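You operate a simulated robot arm through the tools that you are given. There is no shell and no other tool. Be economical: measure what you need, move in short steps, check, and stop when the job is done.

You are at the controls of a simulated robot arm. One attempt, no reset.

## Task
Cover the cup named on the clipboard and dry the grey bowl with the white fan.
Fine: Put the tall clear cover on before the fan runs: that cup must stay damp. Watch the bowl until it turns pale. Turn the fan off and put the bowl back on the rack's middle shelf. Set down upright: what you pick out.

Only the result counts: the job must be done as asked and must still hold three seconds after the hand-in. Knocking over, shifting, dropping, spilling or breaking anything else fails it. Lids that push on must go on centred and level and be pressed home; caps that screw on are set level and turned clockwise until they are tight.

## Robot
A 6-joint arm with a two-finger parallel gripper on a trunk, on a base that drives. Base frame: it is fixed to the floor where the robot stands at the start and does not move with it; the origin is under the middle of the robot, x ahead of it, y to its left, z up; the surface under the hand at the start is at about z = 78. Units: cm, rad, N and s.
With the tool pointing down near the work surface it reaches from about 38 to 88 cm from the robot's upright axis, wherever it stands. Its first joint turns from -2.007 to 2.007 rad. Places, roughly: fan dial [60, 10, 110]; grey bowl (12x12x6 cm) [60, -110, 80]; middle shelf of the wooden rack [70, -120, 80]; top of the grey table [60, -30, 80]. Payload 3.43 kg.
The tool frame sits at the grasp point between the pads (the TCP): z along the fingers, y along the line on which they close. The tips reach 3.4 cm beyond it. The gripper opens to 12.8 cm. The fingers are 2.4 cm wide and 1.2 cm thick; the gripper's body (4.8 by 13 cm) begins 9.6 cm behind the TCP.
Orientation is told as [roll, pitch, yaw] about the base's x, y, z axes, in that order, counted from this pose: with the fingers straight down and closing along the base's y, the tool's x points along the base's -x, its y along +y and its z along -z.

## Interface
- The arm moves only by the tool servo_tool. Its argument "steps" is a list of rows, each a list of 7 numbers: the shift along the tool's x, y, z in mm, then the turn, a rotation vector about the tool's x, y, z in degrees, then the closure, from 0 (fully open) to 1 (shut). In form: [[dx, dy, dz, wx, wy, wz, gripper], ...]. A call has 1 to 12 rows; each row shifts and turns the commanded pose from where the row before left it, along the tool's axes as they then stand. A row lasts 0.2 s, in which the tool goes at most 5 cm and 0.15 rad; a call with a longer step from one row to the next is refused whole, and so is a gripper value outside its range. Where a pose cannot be reached the arm comes as near as it can. A force on the tool above 40 N (or 10 N above the force at the start of the call, whichever is more), or a blocked arm, ends the call early, and 0.2 s more pass. The fingers move at their own pace (about 10.8 cm/s each) and stop on an object; they squeeze with about 22 N. The grip force told is the motor's: it shows also when the fingers shut on nothing. Time passes only in rows, and 0.2 s behind the last, so rows that do not move let the fingers close. It gives the time, the measured TCP pose, the force on the tool (base axes), the opening and the grip force at its end, in the units of the frame above (readings bear some noise), with the torque about the TCP (base axes, N m) and any sound that the robot's microphone picked up.
- Cameras (640 x 400 px; columns grow to the right, rows downward): "scene" is now at [0.46, 14.29, 136.68]; the picture's right is [-0.60, -0.80, 0.00], its down [-0.41, 0.31, -0.86] and it looks along [0.69, -0.51, -0.52] (base axes); focal length 218 px, centre (320, 200). "wrist" rides on the gripper at [7.6, -1.1, -16] in the tool frame; the picture's right is [0.15, 0.99, 0.00], its down [-0.88, 0.13, -0.46] and it looks along [-0.45, 0.07, 0.89] (tool axes); focal length 234 px, centre (320, 200). There is no depth. A picture from a camera that has moved, and an enlarged one, comes with that camera's place and axes in the base frame and with its lens.
- capture(camera): a new picture of that camera. It takes no simulated time.
- slide_trunk(by): slides the trunk up (or, below 0, down) by that many cm; the arm and the scene camera ride with it, the base frame stays. It gives what a move gives, with no picture.
- base_move(legs): drives the robot by 1 to 6 legs, each [ahead, turn to the left] in cm and rad, along the robot's own axes; the way and the turn of a leg run together, so that a leg with both is an arc; at most 150 cm and 3.142 rad a leg. The arm and the cameras ride along, it lands a little off, and it stops where it bumps. It gives what a move gives.
- aim_head(pan, tilt): turns the head with the scene camera to pan (to the left, within 1.798 rad either way) and tilt (down, from -0.506 to 1.204), counted from straight ahead of the robot. It gives what a move gives.
- inspect(camera, box): a new picture of the part [left, top, right, bottom] of that camera's present view, enlarged. It takes no simulated time.
- close_job(): hands the job in; it is judged then, once.

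Go step by step. Nothing tells you exact positions but the pictures and the camera data: compare them with the known pose of the tool, close in by small moves and look again before you grip or let go. The budget is 120 turns and 90 pictures, counting those below and the enlarged ones. Unless the task says otherwise, let go and move clear before handing in.

The tools are called after "Emit:" as name(argument=value, ...) on one line, values as JSON. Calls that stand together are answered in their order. servo_tool: Moves the arm, as the interface text tells. Its arguments: {"type":"object","properties":{"steps":{"type":"array"}},"required":["steps"]} The other tools are called the same way: slide_trunk (by) slides the trunk up or down; base_move (legs) drives the base; aim_head (pan, tilt) turns the head that bears the scene camera; capture (camera) takes a picture; inspect (camera, box) takes an enlarged picture of a part of a camera's view; close_job () hands the job in.

At the start:

```text
time_s: 0.0
ee_pos: [43.51, -18.82, 128.59]
tcp_rot: [0.0, -0.001, -0.001]
contact_force: [-0.3, -0.3, 0.5]
moment: [-0.02, -0.02, 0.01]
grip_width: 12.79
finger_force: 0.1
trunk travel left (down, up): [-62.5, 16.5]
robot x, y, heading: [-0.23, -0.05, -0.004]
head pan, tilt: [-0.641, 0.541]
```

scene: 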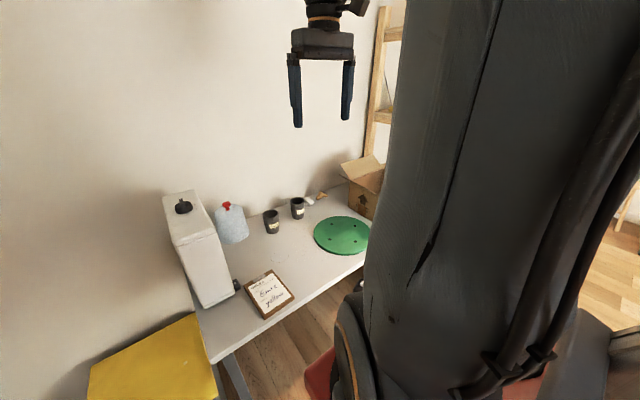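
wrist: 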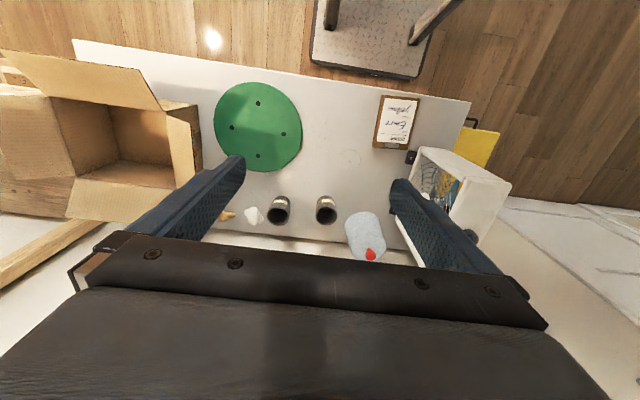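

I see a grey table with a white fan, a clear cover with a red knob, two dark cups, a clipboard and a green plate. I'll read the clipboard and the cups first.

Emit:
inspect(camera="scene", box=[230, 250, 310, 330])

Emit:
inspect(camera="scene", box=[160, 170, 340, 310])

Emit:
inspect(camera="wrist", box=[200, 80, 520, 280])

```text
5.00 times, centred on (270, 290) of scene
camera zoom: at [0.46, 14.29, 136.68], right [-0.6, -0.8, 0.0], down [-0.41, 0.31, -0.86], along [0.69, -0.51, -0.52], focal length 1090 px, centre (570, -250)
```

zoom: 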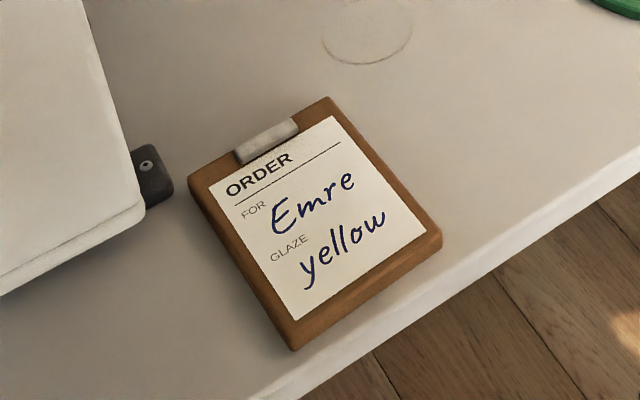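

```text
2.86 times, centred on (250, 240) of scene
camera zoom: at [0.46, 14.29, 136.68], right [-0.6, -0.8, 0.0], down [-0.41, 0.31, -0.86], along [0.69, -0.51, -0.52], focal length 623 px, centre (520, 86)
```

zoom: 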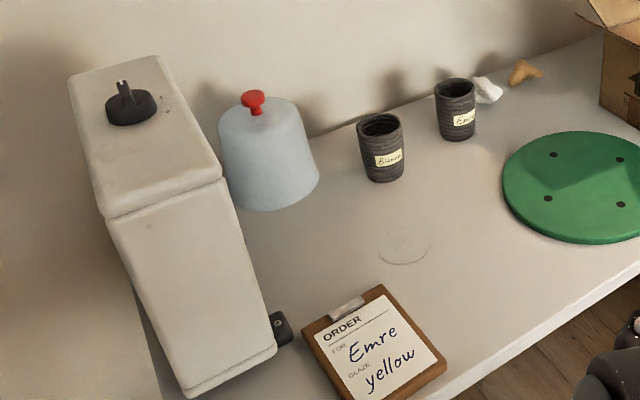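

```text
2.00 times, centred on (360, 180) of wrist
camera zoom: at [35.99, -20.09, 144.57], right [-0.15, 0.99, 0.0], down [0.88, 0.13, 0.46], along [0.45, 0.07, -0.89], focal length 468 px, centre (240, 240)
```

zoom: 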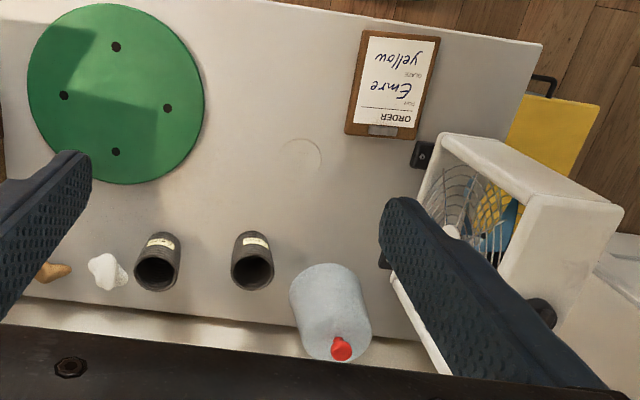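

The order is for "Emre". I'll read the cup labels closely.

Emit:
inspect(camera="scene", box=[256, 188, 320, 240])

Emit:
aim_head(pan=-1.3, tilt=0.45)

Emit:
capture(camera="scene")

```text
7.69 times, centred on (288, 214) of scene
camera zoom: at [0.46, 14.29, 136.68], right [-0.6, -0.8, 0.0], down [-0.41, 0.31, -0.86], along [0.69, -0.51, -0.52], focal length 1677 px, centre (566, 92)
```

zoom: 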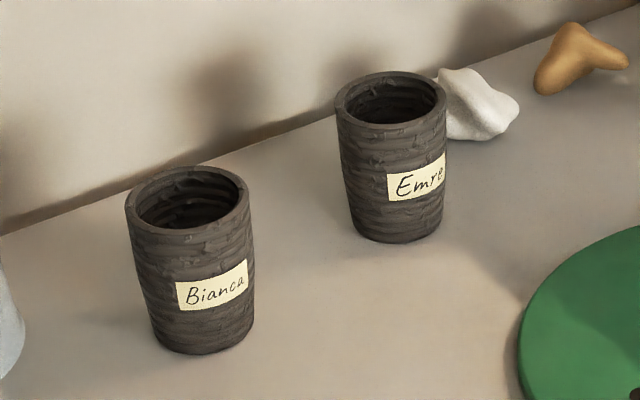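

```text
time_s: 1.0
ee_pos: [43.47, -18.92, 128.45]
tcp_rot: [-0.001, -0.001, 0.001]
contact_force: [-0.3, 0.1, 0.6]
moment: [0.02, -0.01, 0.01]
grip_width: 12.81
finger_force: 0.0
trunk travel left (down, up): [-62.5, 16.5]
robot x, y, heading: [0.14, -0.17, -0.002]
head pan, tilt: [-1.3, 0.45]
```

```text
83 pictures are left
camera scene: at [-4.29, 10.81, 137.51], right [-0.96, -0.27, 0.0], down [-0.12, 0.42, -0.9], along [0.24, -0.87, -0.44], focal length 218 px, centre (320, 200)
```

scene: 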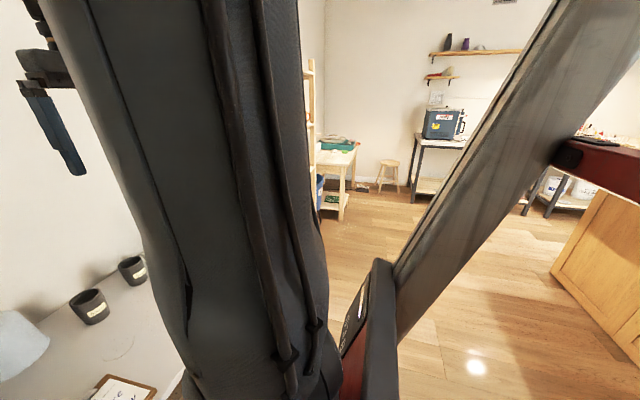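

The cup to cover is Emre's at about (72,-27). The cover's knob triangulates to about (78, 1, 91.6). I'll bring the wrist camera over the cover to measure it better.

Emit:
servo_tool(steps=[[-28, 23, 15, 0, 0, 0, 0], [-28, 23, 15, 0, 0, 0, 0], [-28, 23, 15, 0, 0, 0, 0], [-28, 23, 15, 0, 0, 0, 0], [-28, 23, 15, 0, 0, 0, 0], [-28, 23, 15, 0, 0, 0, 0], [-28, 23, 15, 0, 0, 0, 0], [-28, 23, 15, 0, 0, 0, 0]])

Emit:
capture(camera="wrist")

Emit:
aim_head(pan=-0.4, tilt=0.5)

Emit:
capture(camera="scene")

```text
time_s: 2.8
ee_pos: [66.0, -0.49, 116.6]
tcp_rot: [-0.001, -0.003, 0.001]
contact_force: [-0.2, -0.6, 0.3]
moment: [0.03, -0.04, -0.01]
grip_width: 12.78
finger_force: 0.0
trunk travel left (down, up): [-62.5, 16.5]
robot x, y, heading: [-0.15, 0.48, 0.0]
head pan, tilt: [-1.3, 0.45]
```

```text
82 pictures are left
camera wrist: at [58.45, -1.61, 132.68], right [-0.15, 0.99, 0.0], down [0.88, 0.13, 0.46], along [0.45, 0.07, -0.89], focal length 234 px, centre (320, 200)
```

wrist: 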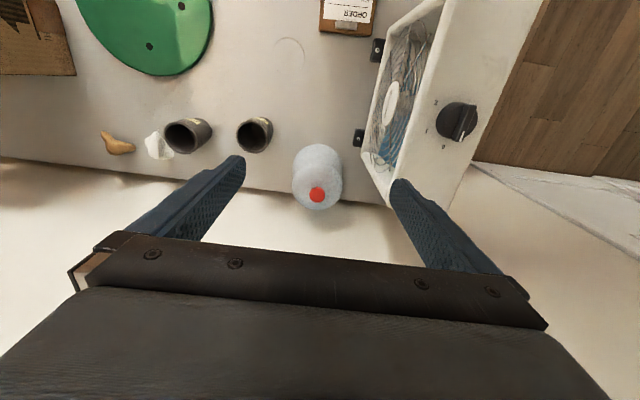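

```text
time_s: 4.0
ee_pos: [65.89, -0.41, 116.7]
tcp_rot: [0.0, 0.001, 0.0]
contact_force: [0.1, 0.0, 0.3]
moment: [0.0, 0.01, -0.01]
grip_width: 12.8
finger_force: 0.1
trunk travel left (down, up): [-62.5, 16.5]
robot x, y, heading: [-0.26, -0.22, -0.0]
head pan, tilt: [-0.4, 0.499]
```

```text
81 pictures are left
camera scene: at [1.63, 16.13, 137.06], right [-0.39, -0.92, 0.0], down [-0.44, 0.19, -0.88], along [0.81, -0.34, -0.48], focal length 218 px, centre (320, 200)
```

scene: 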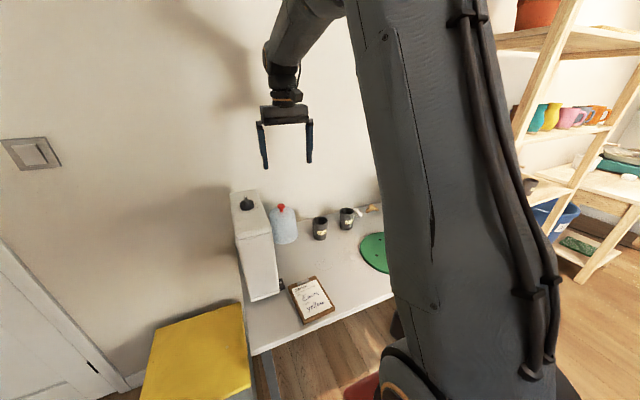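

Emit:
inspect(camera="wrist", box=[260, 90, 500, 240])

Emit:
inspect(camera="scene", box=[225, 180, 385, 280])

Emit:
inspect(camera="wrist", box=[90, 80, 290, 205])

```text
2.67 times, centred on (380, 165) of wrist
camera zoom: at [58.46, -1.62, 132.66], right [-0.15, 0.99, 0.0], down [0.88, 0.13, 0.46], along [0.45, 0.07, -0.89], focal length 624 px, centre (160, 293)
```

zoom: 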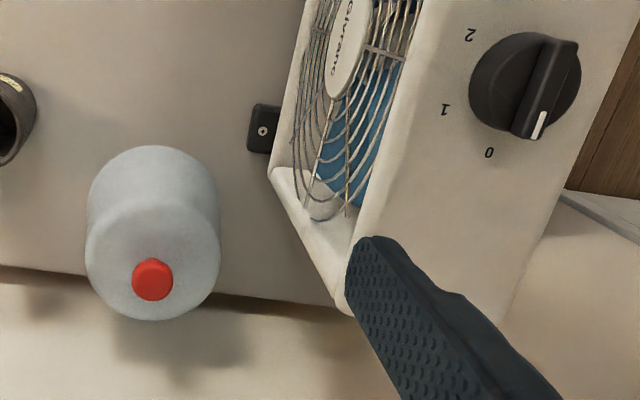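

```text
4.00 times, centred on (305, 230) of scene
camera zoom: at [1.63, 16.13, 137.06], right [-0.39, -0.92, 0.0], down [-0.44, 0.19, -0.88], along [0.81, -0.34, -0.48], focal length 872 px, centre (380, 80)
```

zoom: 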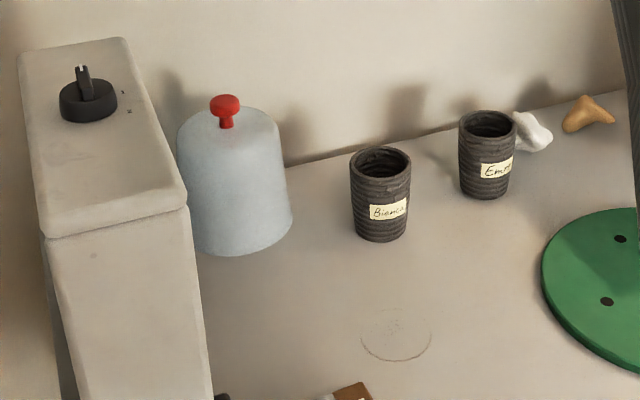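

```text
3.20 times, centred on (190, 142) of wrist
camera zoom: at [58.46, -1.62, 132.66], right [-0.15, 0.99, 0.0], down [0.88, 0.13, 0.46], along [0.45, 0.07, -0.89], focal length 749 px, centre (736, 384)
```

zoom: 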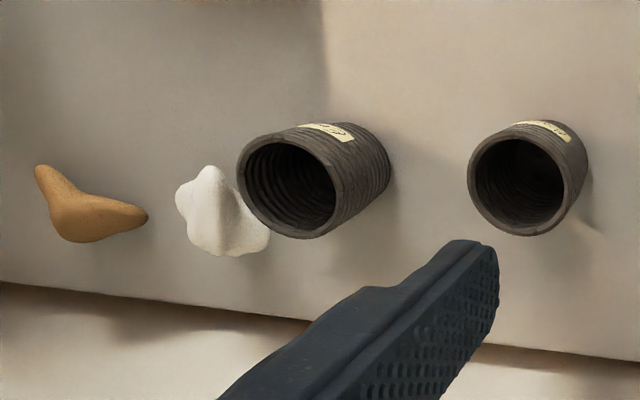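

Dimensions: knob about z 90–93.5 at (78.2, 1.0), cover roughly 10.5 cm across, Emre's cup at (72.3,-26.3) with the rim near z 87.4. The fan dial is at 0. I'll move above the knob with the gripper half closed.

Emit:
servo_tool(steps=[[-41, 5, 10, 0, 0, 0, 0.45], [-41, 5, 10, 0, 0, 0, 0.45], [-41, 4, 10, 0, 0, 0, 0.45], [0, 0, 40, 0, 0, 0, 0.45], [0, 0, 40, 0, 0, 0, 0.45], [0, 0, 30, 0, 0, 0, 0.45], [0, 0, 20, 0, 0, 0, 0.45], [0, 0, 0, 0, 0, 0, 0.45]])

Emit:
inspect(camera="scene", box=[225, 160, 345, 260])

Emit:
capture(camera="wrist")

```text
time_s: 5.8
ee_pos: [78.28, 0.68, 100.58]
tcp_rot: [-0.001, 0.0, 0.0]
contact_force: [-0.5, -0.9, -0.4]
moment: [0.0, 0.0, 0.01]
grip_width: 7.05
finger_force: 0.0
trunk travel left (down, up): [-62.5, 16.5]
robot x, y, heading: [-0.28, -0.22, 0.002]
head pan, tilt: [-0.4, 0.499]
```

```text
4.00 times, centred on (285, 210) of scene
camera zoom: at [1.64, 16.13, 137.06], right [-0.39, -0.92, 0.0], down [-0.44, 0.19, -0.88], along [0.81, -0.34, -0.48], focal length 872 px, centre (460, 160)
```

zoom: 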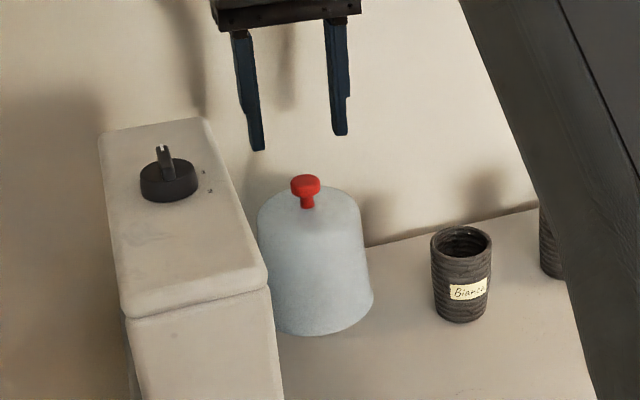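

```text
76 pictures are left
camera wrist: at [70.7, -0.36, 116.63], right [-0.15, 0.99, 0.0], down [0.88, 0.13, 0.46], along [0.45, 0.07, -0.89], focal length 234 px, centre (320, 200)
```

wrist: 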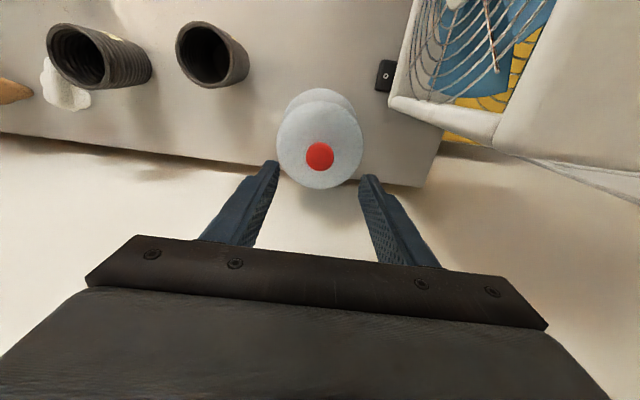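

Emit:
servo_tool(steps=[[5, 0, 30, 0, 0, 0, 0.45], [0, 0, 25, 0, 0, 0, 0.45], [0, 0, 13, 0, 0, 0, 0.45], [0, 0, 0, 0, 0, 0, 0.45]])

Emit:
inspect(camera="scene", box=[245, 170, 345, 250])

```text
time_s: 6.8
ee_pos: [77.74, 0.86, 93.83]
tcp_rot: [0.0, 0.0, 0.001]
contact_force: [-0.2, 1.1, -0.1]
moment: [0.03, 0.01, -0.04]
grip_width: 7.05
finger_force: 0.1
trunk travel left (down, up): [-62.5, 16.5]
robot x, y, heading: [0.17, -0.22, 0.003]
head pan, tilt: [-0.4, 0.499]
```

```text
5.00 times, centred on (295, 210) of scene
camera zoom: at [1.63, 16.13, 137.06], right [-0.39, -0.92, 0.0], down [-0.44, 0.19, -0.88], along [0.81, -0.34, -0.48], focal length 1090 px, centre (445, 150)
```

zoom: 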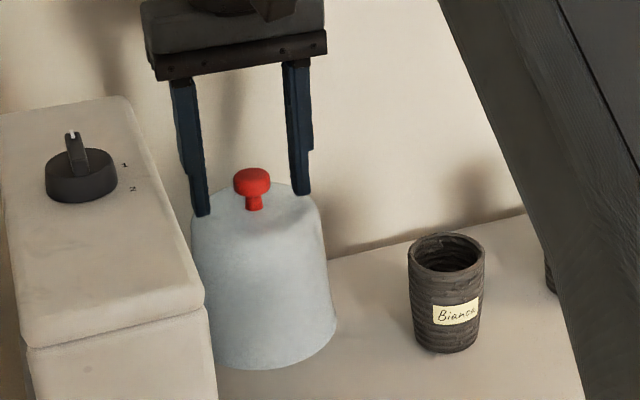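

The tips bracket the knob, so I'll close and lift a little.

Emit:
servo_tool(steps=[[0, 0, 0, 0, 0, 0, 1], [0, 0, 0, 0, 0, 0, 1], [0, 0, 0, 0, 0, 0, 1], [0, 0, 0, 0, 0, 0, 1]])

Emit:
servo_tool(steps=[[0, 0, -20, 0, 0, 0, 1], [0, 0, -20, 0, 0, 0, 1], [0, 0, 0, 0, 0, 0, 1]])

Emit:
capture(camera="scene")

```text
time_s: 7.8
ee_pos: [77.8, 0.79, 93.8]
tcp_rot: [-0.001, -0.001, 0.001]
contact_force: [-0.6, -0.4, 0.3]
moment: [0.04, 0.01, 0.03]
grip_width: 2.84
finger_force: 22.0
trunk travel left (down, up): [-62.5, 16.5]
robot x, y, heading: [-0.18, 0.09, -0.003]
head pan, tilt: [-0.4, 0.499]
```

```text
time_s: 8.6
ee_pos: [77.84, 0.81, 97.69]
tcp_rot: [0.001, -0.001, 0.0]
contact_force: [0.9, 0.6, -1.0]
moment: [-0.01, 0.0, -0.01]
grip_width: 2.87
finger_force: 21.4
trunk travel left (down, up): [-62.5, 16.5]
robot x, y, heading: [-0.11, 0.33, -0.002]
head pan, tilt: [-0.4, 0.499]
```

```text
74 pictures are left
camera scene: at [1.64, 16.13, 137.06], right [-0.39, -0.92, 0.0], down [-0.44, 0.19, -0.88], along [0.81, -0.34, -0.48], focal length 218 px, centre (320, 200)
```

scene: 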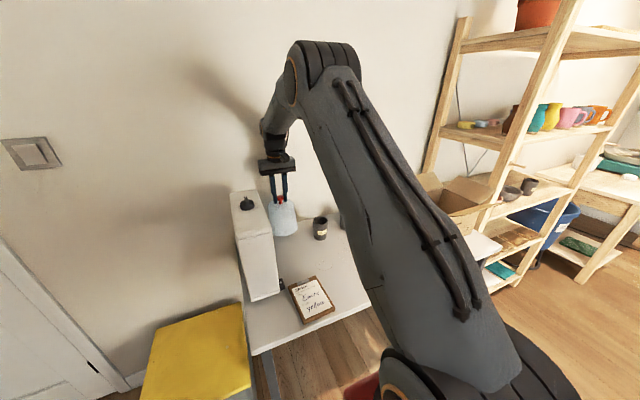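

The cover lifted cleanly. Next: raise it well above the cups, then carry it over Emre's cup.

Emit:
servo_tool(steps=[[0, 0, -40, 0, 0, 0, 1], [0, 0, -40, 0, 0, 0, 1], [0, 0, -40, 0, 0, 0, 1], [7, -34, 0, 0, 0, 0, 1], [7, -34, 0, 0, 0, 0, 1], [7, -34, 0, 0, 0, 0, 1], [7, -34, 0, 0, 0, 0, 1], [7, -34, 0, 0, 0, 0, 1], [7, -34, 0, 0, 0, 0, 1], [7, -34, 0, 0, 0, 0, 1], [6, -33, 0, 0, 0, 0, 1], [0, 0, 0, 0, 0, 0, 1]])

Emit:
capture(camera="wrist")

Emit:
capture(camera="scene")

```text
time_s: 11.2
ee_pos: [72.37, -26.2, 109.72]
tcp_rot: [0.0, -0.001, 0.001]
contact_force: [-0.3, 0.5, -2.5]
moment: [-0.02, -0.01, 0.01]
grip_width: 2.88
finger_force: 22.2
trunk travel left (down, up): [-62.5, 16.5]
robot x, y, heading: [-0.06, 0.34, -0.001]
head pan, tilt: [-0.4, 0.499]
```

```text
73 pictures are left
camera wrist: at [64.75, -27.43, 125.82], right [-0.15, 0.99, 0.0], down [0.88, 0.13, 0.46], along [0.45, 0.07, -0.89], focal length 234 px, centre (320, 200)
```

wrist: 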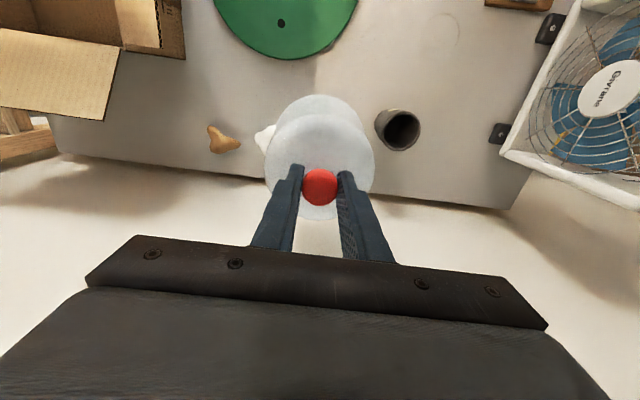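

```text
72 pictures are left
camera scene: at [1.63, 16.12, 137.06], right [-0.39, -0.92, 0.0], down [-0.44, 0.19, -0.88], along [0.81, -0.34, -0.48], focal length 218 px, centre (320, 200)
```

scene: 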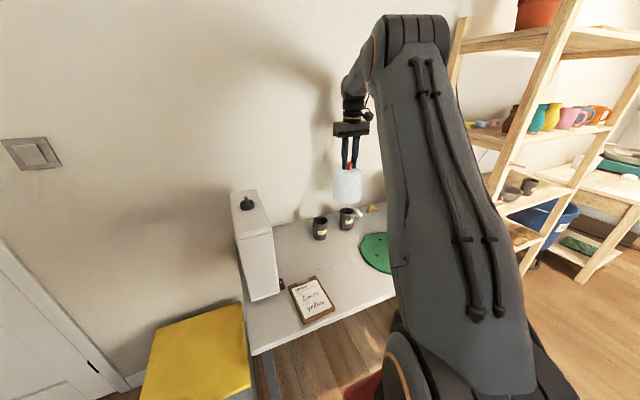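

Emit:
inspect(camera="scene", box=[300, 150, 400, 240])

```text
4.44 times, centred on (350, 195) of scene
camera zoom: at [1.63, 16.12, 137.06], right [-0.39, -0.92, 0.0], down [-0.44, 0.19, -0.88], along [0.81, -0.34, -0.48], focal length 969 px, centre (187, 222)
```

zoom: 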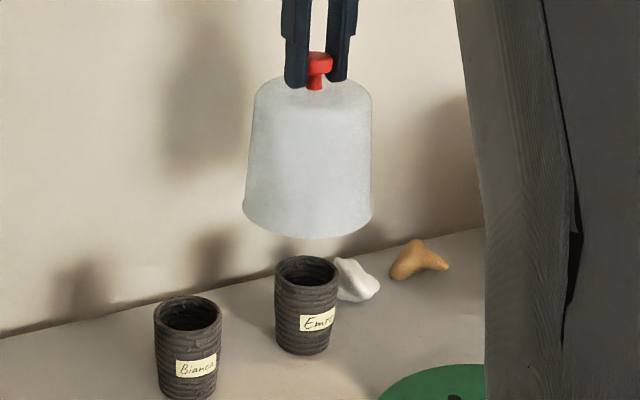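

Alignment looks right, so I'll lower the cover.

Emit:
servo_tool(steps=[[0, 0, 25, 0, 0, 0, 1], [0, 0, 25, 0, 0, 0, 1], [0, 0, 25, 0, 0, 0, 1], [0, 0, 0, 0, 0, 0, 1]])

Emit:
inspect(camera="scene", box=[300, 150, 400, 240])

```text
time_s: 12.2
ee_pos: [72.43, -26.29, 102.35]
tcp_rot: [0.0, 0.001, -0.001]
contact_force: [0.4, 0.1, 0.0]
moment: [0.02, -0.01, 0.04]
grip_width: 2.88
finger_force: 21.7
trunk travel left (down, up): [-62.5, 16.5]
robot x, y, heading: [-0.05, -0.14, 0.002]
head pan, tilt: [-0.4, 0.499]
```

```text
4.44 times, centred on (350, 195) of scene
camera zoom: at [1.63, 16.12, 137.06], right [-0.39, -0.92, 0.0], down [-0.44, 0.19, -0.88], along [0.81, -0.34, -0.48], focal length 969 px, centre (187, 222)
```

zoom: 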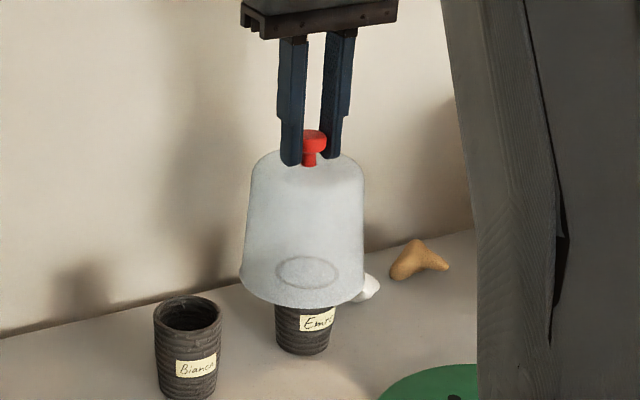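

The cup rim shows inside the cover, centred, so I'll keep lowering.

Emit:
servo_tool(steps=[[0, 0, 25, 0, 0, 0, 1], [0, 0, 25, 0, 0, 0, 1], [0, 0, 18, 0, 0, 0, 1], [0, 0, 8, 0, 0, 0, 1], [0, 0, 5, 0, 0, 0, 1], [0, 0, 2, 0, 0, 0, 1], [0, 0, 2, 0, 0, 0, 1], [0, 0, 0, 0, 0, 0, 1]])

Emit:
inspect(camera="scene", box=[300, 150, 400, 240])

```text
time_s: 14.0
ee_pos: [72.31, -26.22, 93.85]
tcp_rot: [0.0, -0.001, 0.002]
contact_force: [-1.7, -2.5, 5.8]
moment: [0.05, 0.15, 0.04]
grip_width: 2.86
finger_force: 22.3
trunk travel left (down, up): [-62.5, 16.5]
robot x, y, heading: [-0.09, 0.15, -0.002]
head pan, tilt: [-0.4, 0.499]
```

```text
4.44 times, centred on (350, 195) of scene
camera zoom: at [1.61, 16.12, 137.07], right [-0.39, -0.92, 0.0], down [-0.44, 0.19, -0.88], along [0.81, -0.34, -0.48], focal length 969 px, centre (187, 222)
```

zoom: 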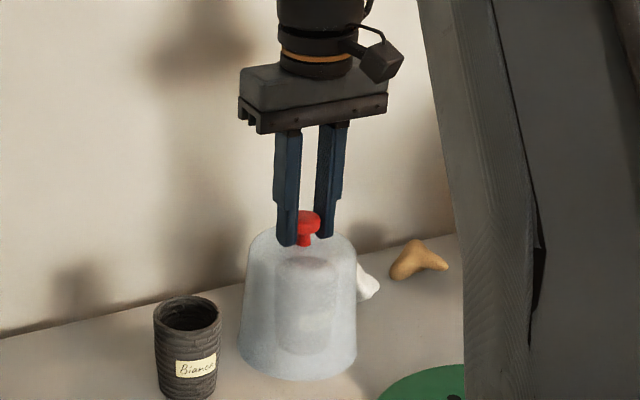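

The cover is seated with a light contact force. I'll release and rise, tuck the arm away and look for the rack and bowl.

Emit:
servo_tool(steps=[[0, 0, 0, 0, 0, 0, 0.5], [0, 0, 0, 0, 0, 0, 0.5], [0, 0, 0, 0, 0, 0, 0.5], [0, 0, -40, 0, 0, 0, 0.5], [0, 0, -45, 0, 0, 0, 0.5], [0, 0, -45, 0, 0, 0, 0.5], [0, 0, -45, 0, 0, 0, 0.5], [0, 0, -45, 0, 0, 0, 0.5], [40, 0, -20, 0, 0, 0, 0.5], [45, 0, -10, 0, 0, 0, 0.5], [45, 0, -10, 0, 0, 0, 0], [45, 0, 0, 0, 0, 0, 0]])

Emit:
capture(camera="wrist")

Emit:
aim_head(pan=-0.95, tilt=0.45)

Emit:
capture(camera="scene")

```text
time_s: 16.6
ee_pos: [54.82, -26.03, 119.62]
tcp_rot: [-0.001, 0.0, 0.0]
contact_force: [0.3, -0.8, -0.7]
moment: [-0.01, 0.07, 0.01]
grip_width: 12.8
finger_force: 0.0
trunk travel left (down, up): [-62.5, 16.5]
robot x, y, heading: [0.35, 0.0, -0.002]
head pan, tilt: [-0.4, 0.499]
```

```text
68 pictures are left
camera wrist: at [47.22, -27.15, 135.6], right [-0.15, 0.99, 0.0], down [0.88, 0.13, 0.46], along [0.45, 0.07, -0.89], focal length 234 px, centre (320, 200)
```

wrist: 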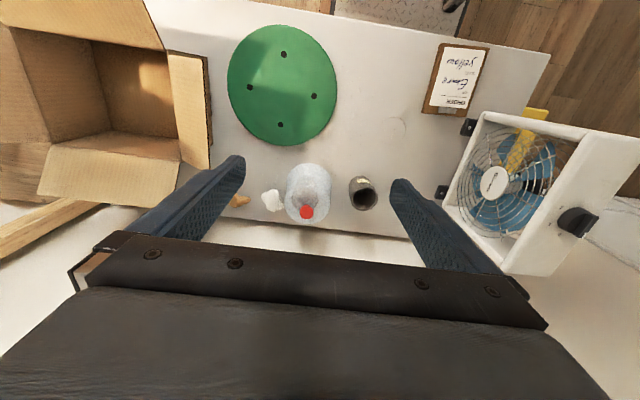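

```text
time_s: 17.6
ee_pos: [54.75, -26.0, 119.65]
tcp_rot: [0.0, 0.0, -0.002]
contact_force: [-0.2, -0.1, -0.4]
moment: [0.02, 0.01, 0.0]
grip_width: 12.82
finger_force: 0.2
trunk travel left (down, up): [-62.5, 16.5]
robot x, y, heading: [-0.33, 0.14, 0.003]
head pan, tilt: [-0.949, 0.45]
```

```text
67 pictures are left
camera scene: at [-1.4, 12.2, 137.51], right [-0.81, -0.58, 0.0], down [-0.25, 0.35, -0.9], along [0.52, -0.73, -0.44], focal length 218 px, centre (320, 200)
```

scene: 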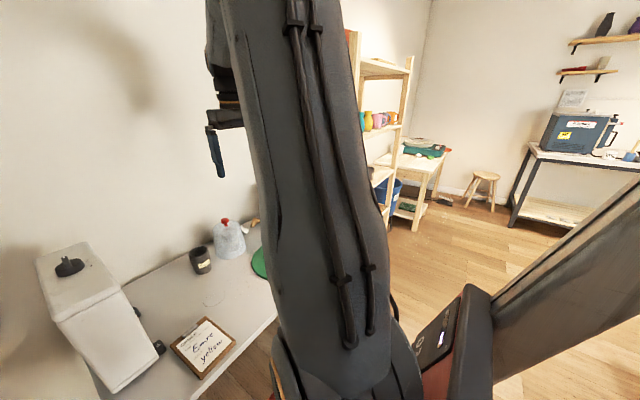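

The cover sits over Emre's cup. I'll retract the arm a little and drive right toward the rack to see the bowl.

Emit:
servo_tool(steps=[[35, 20, -15, 0, 0, 0, 0], [35, 20, -15, 0, 0, 0, 0], [35, 20, -15, 0, 0, 0, 0], [20, 20, -10, 0, 0, 0, 0]])

Emit:
base_move(legs=[[0, -1.571], [75, 0]])

Emit:
aim_head(pan=0.75, tilt=0.45)

Emit:
capture(camera="scene")

```text
time_s: 18.6
ee_pos: [42.26, -18.19, 125.23]
tcp_rot: [0.0, 0.001, 0.002]
contact_force: [0.5, -0.7, 0.6]
moment: [0.03, 0.05, 0.0]
grip_width: 12.8
finger_force: 0.0
trunk travel left (down, up): [-62.5, 16.5]
robot x, y, heading: [-0.13, -0.04, -0.0]
head pan, tilt: [-0.949, 0.45]
```

```text
time_s: 26.4
ee_pos: [-18.29, -115.49, 125.22]
tcp_rot: [-0.001, 0.0, -1.573]
contact_force: [0.2, 0.6, -0.2]
moment: [0.0, 0.01, 0.01]
grip_width: 12.82
finger_force: 0.0
trunk travel left (down, up): [-62.5, 16.5]
robot x, y, heading: [0.17, -73.06, -1.573]
head pan, tilt: [-0.949, 0.45]
```

```text
time_s: 28.2
ee_pos: [-18.26, -115.54, 125.25]
tcp_rot: [0.0, 0.0, -1.575]
contact_force: [0.3, -0.8, -0.2]
moment: [0.01, 0.01, 0.0]
grip_width: 12.83
finger_force: 0.0
trunk travel left (down, up): [-62.5, 16.5]
robot x, y, heading: [0.34, -73.55, -1.573]
head pan, tilt: [0.75, 0.45]
```

```text
66 pictures are left
camera scene: at [25.72, -73.07, 137.51], right [-0.73, -0.68, 0.0], down [-0.3, 0.32, -0.9], along [0.61, -0.66, -0.44], focal length 218 px, centre (320, 200)
```

scene: 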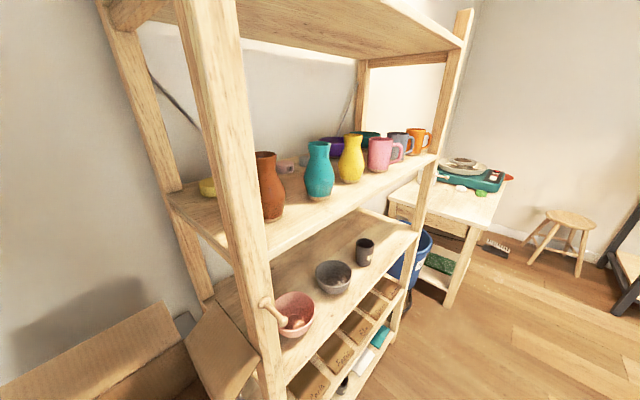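

Emit:
inspect(camera="scene", box=[220, 180, 450, 340])

Emit:
base_move(legs=[[35, 0]])

Emit:
aim_head(pan=1.4, tilt=0.5)

Emit:
capture(camera="scene")

```text
2.50 times, centred on (335, 260) of scene
camera zoom: at [25.72, -73.07, 137.51], right [-0.73, -0.68, 0.0], down [-0.3, 0.32, -0.9], along [0.61, -0.66, -0.44], focal length 545 px, centre (282, 50)
```

zoom: 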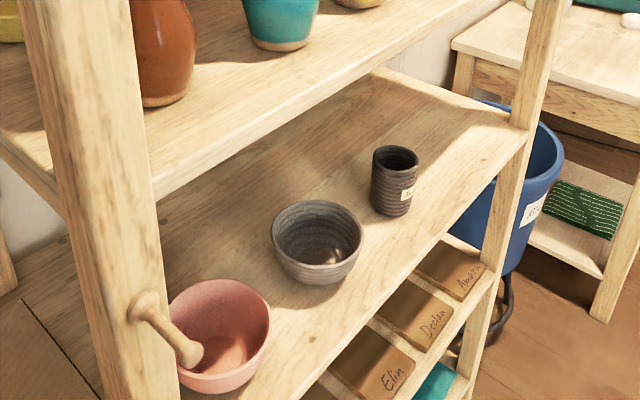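

```text
time_s: 30.4
ee_pos: [-18.38, -150.64, 125.19]
tcp_rot: [0.0, 0.001, -1.572]
contact_force: [0.3, -0.2, -0.5]
moment: [-0.01, 0.0, 0.01]
grip_width: 12.79
finger_force: 0.1
trunk travel left (down, up): [-62.5, 16.5]
robot x, y, heading: [-0.21, -108.31, -1.569]
head pan, tilt: [0.75, 0.45]
```

```text
time_s: 31.5
ee_pos: [-18.33, -150.69, 125.19]
tcp_rot: [0.0, 0.0, -1.572]
contact_force: [0.1, -0.7, -0.2]
moment: [-0.04, 0.01, -0.02]
grip_width: 12.79
finger_force: 0.0
trunk travel left (down, up): [-62.5, 16.5]
robot x, y, heading: [-0.27, -108.6, -1.577]
head pan, tilt: [1.4, 0.499]
```

```text
64 pictures are left
camera scene: at [28.38, -103.05, 137.06], right [-0.17, -0.99, 0.0], down [-0.47, 0.08, -0.88], along [0.86, -0.15, -0.48], focal length 218 px, centre (320, 200)
```

scene: 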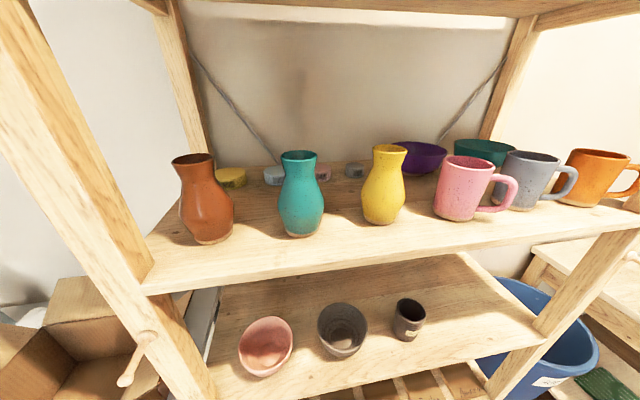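

Emit:
inspect(camera="scene", box=[200, 240, 460, 400])

Emit:
aim_head(pan=1.4, tilt=0.95)

Emit:
capture(camera="scene")

```text
2.46 times, centred on (330, 320) of scene
camera zoom: at [28.38, -103.05, 137.06], right [-0.17, -0.99, 0.0], down [-0.47, 0.08, -0.88], along [0.86, -0.15, -0.48], focal length 537 px, centre (295, -95)
```

zoom: 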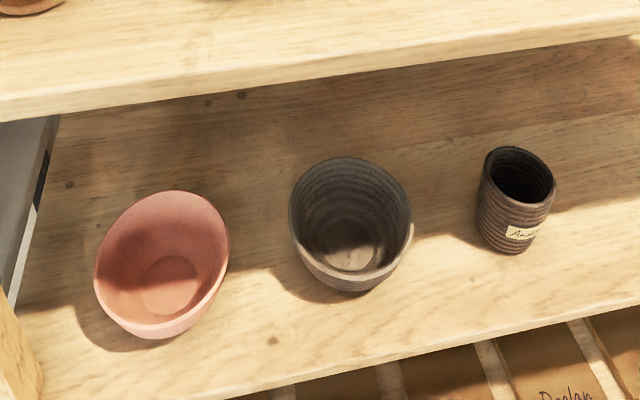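

```text
time_s: 32.4
ee_pos: [-18.35, -150.69, 125.17]
tcp_rot: [0.001, 0.0, -1.572]
contact_force: [0.7, -1.1, 0.5]
moment: [0.0, 0.0, 0.02]
grip_width: 12.81
finger_force: 0.1
trunk travel left (down, up): [-62.5, 16.5]
robot x, y, heading: [-0.1, -108.3, -1.565]
head pan, tilt: [1.4, 0.949]
```

```text
62 pictures are left
camera scene: at [26.59, -102.73, 133.32], right [-0.17, -0.99, 0.0], down [-0.8, 0.14, -0.58], along [0.57, -0.1, -0.81], focal length 218 px, centre (320, 200)
```

scene: 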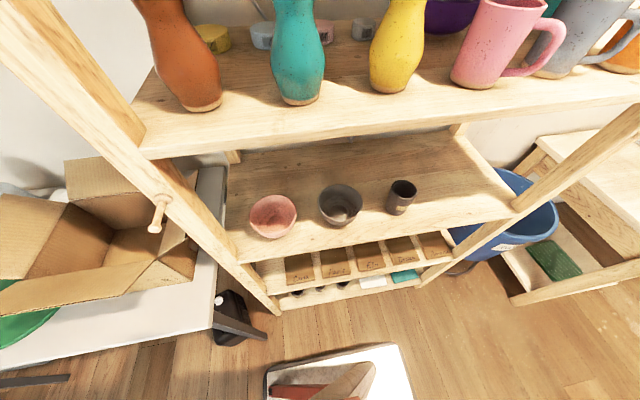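

The grey bowl's rim is centred near (58,-114, 86) on the middle shelf, front edge about x = 51, upper shelf about z = 112. I'll turn to face the rack and back up slightly, then pinch the front wall with the tool tilted.

Emit:
base_move(legs=[[0, 1.571], [-10, 0]])

Emit:
aim_head(pan=-0.2, tilt=0.6)

Emit:
capture(camera="scene")

Emit:
capture(camera="wrist")

```text
time_s: 37.3
ee_pos: [31.96, -126.54, 125.17]
tcp_rot: [0.001, -0.001, 0.0]
contact_force: [0.1, -0.3, 0.1]
moment: [-0.02, 0.02, -0.01]
grip_width: 12.79
finger_force: 0.0
trunk travel left (down, up): [-62.5, 16.5]
robot x, y, heading: [-10.28, -108.51, -0.003]
head pan, tilt: [1.4, 0.949]
```

```text
time_s: 39.0
ee_pos: [32.06, -126.65, 125.08]
tcp_rot: [0.0, -0.001, 0.001]
contact_force: [0.0, 0.4, -0.4]
moment: [-0.04, -0.01, -0.01]
grip_width: 12.8
finger_force: 0.2
trunk travel left (down, up): [-62.5, 16.5]
robot x, y, heading: [-10.33, -108.59, -0.0]
head pan, tilt: [-0.201, 0.6]
```

```text
61 pictures are left
camera scene: at [-8.35, -90.51, 136.15], right [-0.2, -0.98, 0.0], down [-0.55, 0.11, -0.82], along [0.81, -0.16, -0.57], focal length 218 px, centre (320, 200)
```

scene: 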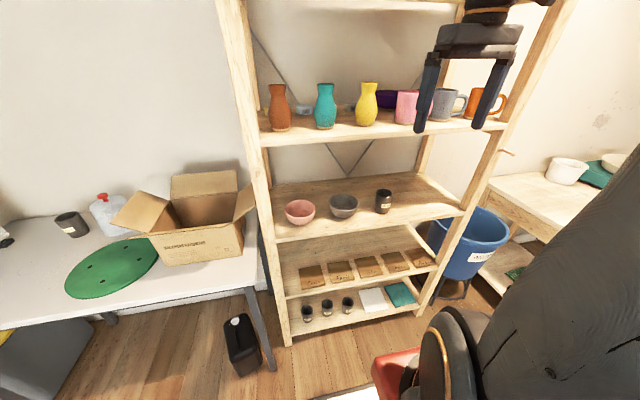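

```text
60 pictures are left
camera wrist: at [24.42, -127.73, 141.22], right [-0.15, 0.99, 0.0], down [0.88, 0.13, 0.46], along [0.45, 0.07, -0.89], focal length 234 px, centre (320, 200)
```

wrist: 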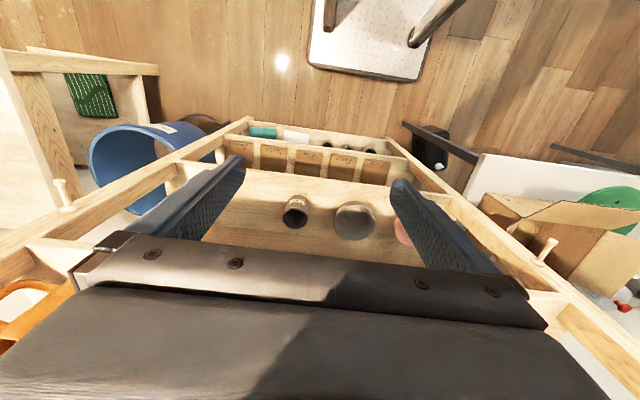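

Bowl confirmed near (58.3,-113.4). I'll shift the tool in front of it, then yaw 90° so the fingers close along x.

Emit:
servo_tool(steps=[[0, 43, 0, 0, 0, 0, 0], [0, 43, 0, 0, 0, 0, 0], [0, 43, 0, 0, 0, 0, 0], [0, 0, 0, 0, 0, 8.5, 0], [0, 0, 0, 0, 0, 8.5, 0], [0, 0, 0, 0, 0, 8.5, 0], [0, 0, 0, 0, 0, 8.5, 0], [0, 0, 0, 0, 0, 8.5, 0], [0, 0, 0, 0, 0, 8.5, 0], [0, 0, 0, 0, 0, 8.5, 0], [0, 0, 0, 0, 0, 8.5, 0], [0, 0, 0, 0, 0, 8.5, 0]])

Emit:
servo_tool(steps=[[0, 0, 0, 0, 0, 7, 0], [0, 0, 0, 0, 0, 6.5, 0], [0, 0, 0, -7.5, 0, 0, 0.3], [0, 0, 0, -7.5, 0, 0, 0.3], [0, 0, 0, -7.5, 0, 0, 0.3], [0, 0, 0, -7.5, 0, 0, 0.3], [0, 0, 0, 0, 0, 0, 0.3]])

Emit:
capture(camera="scene")

Emit:
capture(camera="wrist")

```text
time_s: 41.6
ee_pos: [31.96, -113.74, 125.09]
tcp_rot: [0.0, 0.0, -1.339]
contact_force: [-0.1, 0.4, -0.4]
moment: [-0.01, -0.03, 0.02]
grip_width: 12.83
finger_force: 0.0
trunk travel left (down, up): [-62.5, 16.5]
robot x, y, heading: [-10.21, -108.35, -0.001]
head pan, tilt: [-0.201, 0.6]
```

```text
time_s: 43.2
ee_pos: [38.86, -115.0, 124.56]
tcp_rot: [0.525, -0.001, -1.572]
contact_force: [-0.4, 0.1, -0.8]
moment: [-0.01, 0.03, 0.0]
grip_width: 8.94
finger_force: 0.1
out of reach, approached as far as the arm can: row 4, 5, 6
trunk travel left (down, up): [-62.5, 16.5]
robot x, y, heading: [-10.56, -108.56, 0.001]
head pan, tilt: [-0.201, 0.6]
```

```text
59 pictures are left
camera scene: at [-8.35, -90.51, 136.15], right [-0.2, -0.98, 0.0], down [-0.55, 0.11, -0.83], along [0.81, -0.17, -0.56], focal length 218 px, centre (320, 200)
```

scene: 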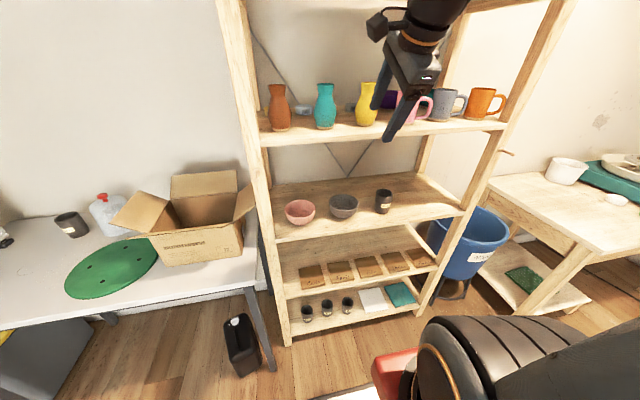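

```text
58 pictures are left
camera wrist: at [29.91, -107.43, 137.81], right [0.86, 0.15, 0.49], down [-0.12, -0.88, 0.46], along [0.5, -0.45, -0.74], focal length 234 px, centre (320, 200)
```

wrist: 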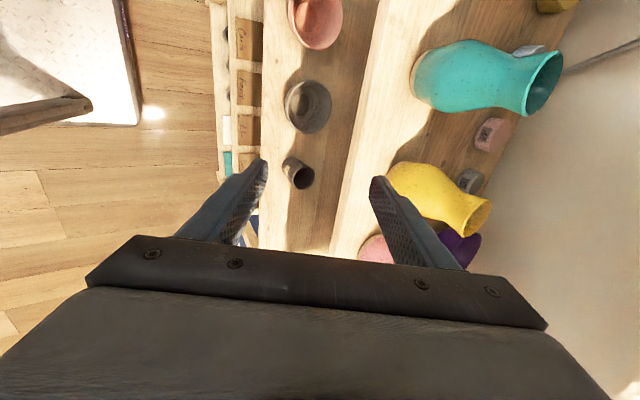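

The pitch works; the arm was just at its near limit. I'll lower the tool in front of the shelf gap and look again.

Emit:
servo_tool(steps=[[2.3, -16, 38, 0, 0, 0, 0.55], [2.3, -16, 38, 0, 0, 0, 0.55], [2.3, -16, 38, 0, 0, 0, 0.55], [2.3, -16, 38, 0, 0, 0, 0.55], [2.3, -16, 38, 0, 0, 0, 0.55], [2.3, -16, 38, 0, 0, 0, 0.55], [0, 0, 0, 0, 0, 0, 0.55]])

Emit:
capture(camera="scene")

Emit:
capture(camera="wrist")

```text
time_s: 44.8
ee_pos: [41.8, -113.53, 99.97]
tcp_rot: [0.525, 0.001, -1.571]
contact_force: [0.3, -0.6, 0.5]
moment: [-0.02, 0.0, 0.02]
grip_width: 5.77
finger_force: 0.1
trunk travel left (down, up): [-62.5, 16.5]
robot x, y, heading: [-10.32, -108.55, -0.004]
head pan, tilt: [-0.201, 0.6]
```

```text
57 pictures are left
camera scene: at [-8.36, -90.51, 136.15], right [-0.2, -0.98, 0.0], down [-0.55, 0.11, -0.83], along [0.81, -0.17, -0.56], focal length 218 px, centre (320, 200)
```

scene: 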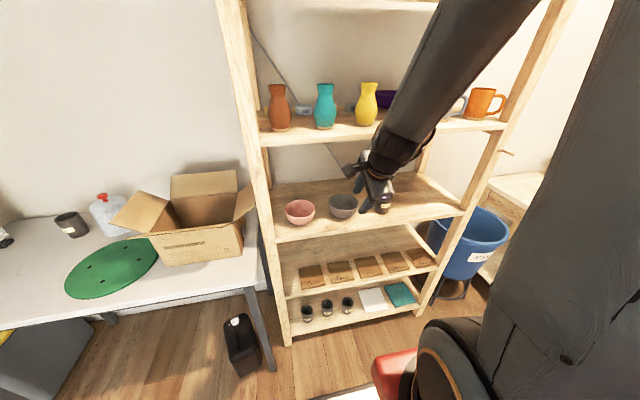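

```text
56 pictures are left
camera wrist: at [32.89, -105.99, 113.35], right [0.86, 0.15, 0.49], down [-0.12, -0.88, 0.46], along [0.5, -0.45, -0.74], focal length 234 px, centre (320, 200)
```

wrist: 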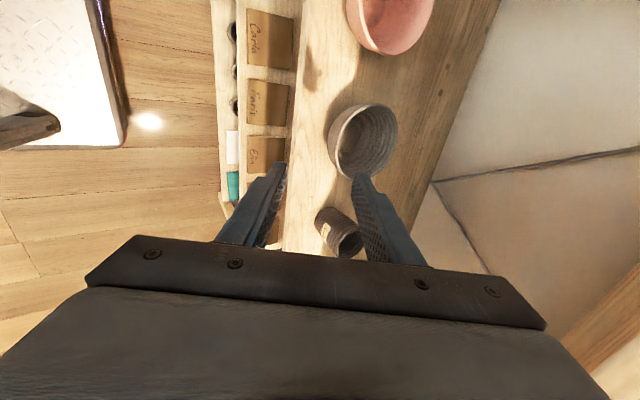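

Bowl rim centre again lands at (58,-113.1, 86). I'll move to a pre-grasp over the front rim.

Emit:
servo_tool(steps=[[1, 7, 36, 0, 0, 0, 0.65], [1, 7, 36, 0, 0, 0, 0.65], [1, 7, 37, 0, 0, 0, 0.65], [0, 0, 0, 0, 0, 0, 0.65]])

Emit:
inspect(camera="scene", box=[270, 140, 430, 240])

Emit:
capture(camera="wrist")

```text
time_s: 45.8
ee_pos: [48.88, -113.4, 91.31]
tcp_rot: [0.523, 0.002, -1.57]
contact_force: [0.1, 0.2, 0.3]
moment: [-0.02, -0.01, -0.02]
grip_width: 4.47
finger_force: 0.1
trunk travel left (down, up): [-62.5, 16.5]
robot x, y, heading: [-10.25, -108.35, -0.001]
head pan, tilt: [-0.201, 0.6]
```

```text
4.00 times, centred on (350, 190) of scene
camera zoom: at [-8.36, -90.51, 136.15], right [-0.2, -0.98, 0.0], down [-0.55, 0.11, -0.83], along [0.81, -0.17, -0.56], focal length 872 px, centre (200, 240)
```

zoom: 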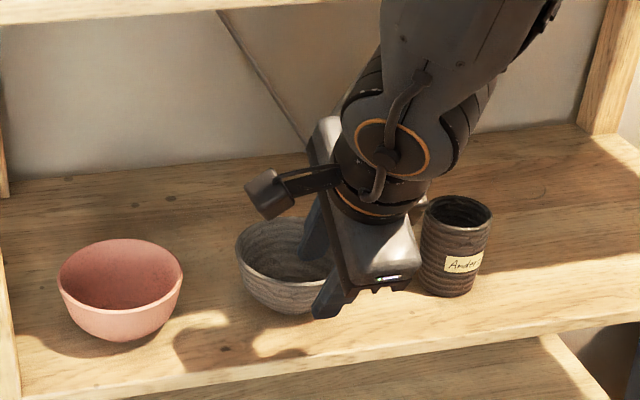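

```text
54 pictures are left
camera wrist: at [40.02, -105.78, 104.69], right [0.86, 0.15, 0.49], down [-0.12, -0.88, 0.46], along [0.5, -0.45, -0.74], focal length 234 px, centre (320, 200)
```

wrist: 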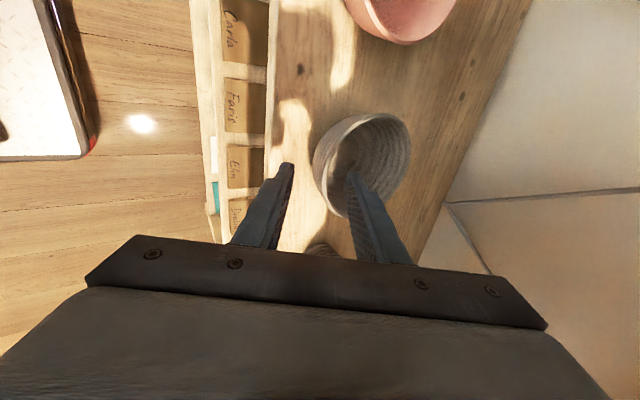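

Geometry agrees: front rim about x = 51.5, so a straight advance along the tool axis brackets the wall. Advancing slowly.

Emit:
servo_tool(steps=[[0, 0, 20, 0, 0, 0, 0.65], [0, 0, 15, 0, 0, 0, 0.65], [0, 0, 12, 0, 0, 0, 0.65], [0, 0, 8, 0, 0, 0, 0.65], [0, 0, 0, 0, 0, 0, 0.65]])

Emit:
inspect(camera="wrist", box=[230, 80, 430, 240])

Emit:
inspect(camera="scene", box=[310, 170, 390, 230])

```text
time_s: 47.0
ee_pos: [51.86, -113.4, 86.79]
tcp_rot: [0.524, 0.0, -1.572]
contact_force: [-0.4, -0.5, 0.4]
moment: [0.02, 0.0, 0.01]
grip_width: 4.49
finger_force: 0.1
trunk travel left (down, up): [-62.5, 16.5]
robot x, y, heading: [-10.11, -108.34, 0.0]
head pan, tilt: [-0.201, 0.6]
```

```text
2.50 times, centred on (330, 160) of wrist
camera zoom: at [42.95, -105.72, 100.06], right [0.86, 0.15, 0.49], down [-0.12, -0.88, 0.46], along [0.5, -0.45, -0.74], focal length 585 px, centre (295, 300)
```

zoom: 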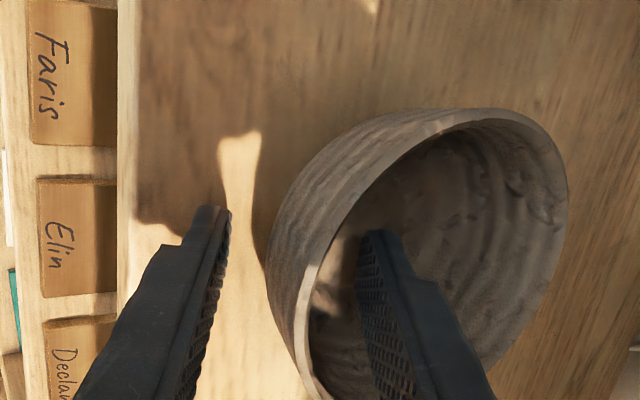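

```text
6.67 times, centred on (350, 200) of scene
camera zoom: at [-8.35, -90.51, 136.15], right [-0.2, -0.98, 0.0], down [-0.55, 0.11, -0.83], along [0.81, -0.17, -0.56], focal length 1453 px, centre (120, 200)
```

zoom: 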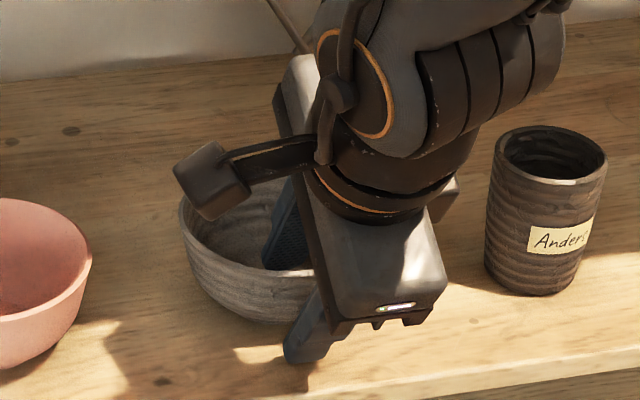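

Fingers straddle the front wall. I'll go slightly deeper and close.

Emit:
servo_tool(steps=[[0, 0, 6, 0, 0, 0, 0.65], [0, 0, 0, 0, 0, 0, 0.75], [0, 0, 0, 0, 0, 0, 0.85], [0, 0, 0, 0, 0, 0, 1], [0, 0, 0, 0, 0, 0, 1], [0, 0, 0, 0, 0, 0, 1]])

Emit:
inspect(camera="wrist", box=[230, 80, 430, 240])

```text
time_s: 47.4
ee_pos: [52.24, -113.31, 86.37]
tcp_rot: [0.522, 0.001, -1.571]
contact_force: [1.0, -0.3, -0.3]
moment: [0.0, 0.0, 0.02]
grip_width: 3.23
finger_force: 0.0
trunk travel left (down, up): [-62.5, 16.5]
robot x, y, heading: [-10.67, -108.3, 0.002]
head pan, tilt: [-0.201, 0.6]
stopped in row 2: the force on the tool passed its limit at 52 N (the readings are from after the stop); the commanded pose is now the measured one
```

```text
2.50 times, centred on (330, 160) of wrist
camera zoom: at [43.19, -105.74, 99.69], right [0.86, 0.15, 0.49], down [-0.12, -0.88, 0.46], along [0.5, -0.45, -0.74], focal length 585 px, centre (295, 300)
```

zoom: 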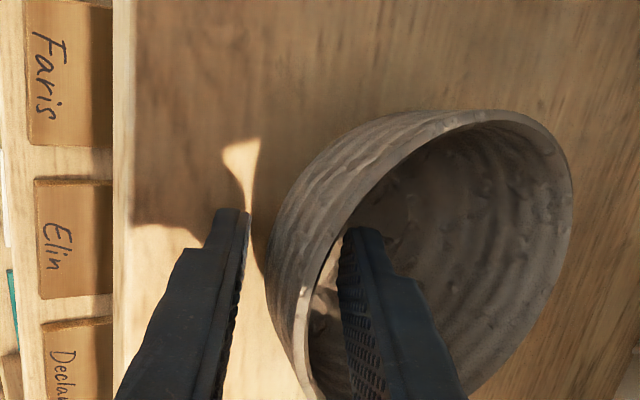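

A finger tip touched the curved inner wall. I'll back off 1 cm and close gently.

Emit:
servo_tool(steps=[[0, 0, -10, 0, 0, 0, 0.75], [0, 0, 0, 0, 0, 0, 0.8], [0, 0, 0, 0, 0, 0, 0.85], [0, 0, 0, 0, 0, 0, 0.9], [0, 0, 0, 0, 0, 0, 0.95], [0, 0, 0, 0, 0, 0, 1], [0, 0, 0, 0, 0, 0, 1]])

Emit:
inspect(camera="wrist", box=[230, 80, 430, 240])

```text
time_s: 49.0
ee_pos: [51.56, -113.37, 87.29]
tcp_rot: [0.522, 0.0, -1.572]
contact_force: [-0.3, -0.6, -1.8]
moment: [-0.01, 0.16, -0.01]
grip_width: 0.67
finger_force: 21.9
trunk travel left (down, up): [-62.5, 16.5]
robot x, y, heading: [-10.42, -108.38, 0.0]
head pan, tilt: [-0.201, 0.6]
```

```text
2.50 times, centred on (330, 160) of wrist
camera zoom: at [42.62, -105.73, 100.65], right [0.86, 0.15, 0.49], down [-0.12, -0.88, 0.46], along [0.5, -0.45, -0.74], focal length 585 px, centre (295, 300)
```

zoom: 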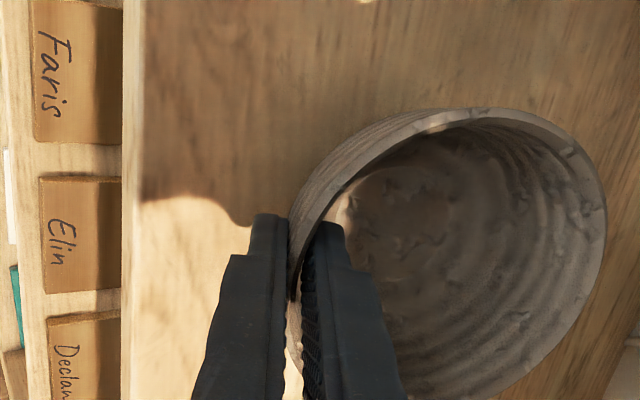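

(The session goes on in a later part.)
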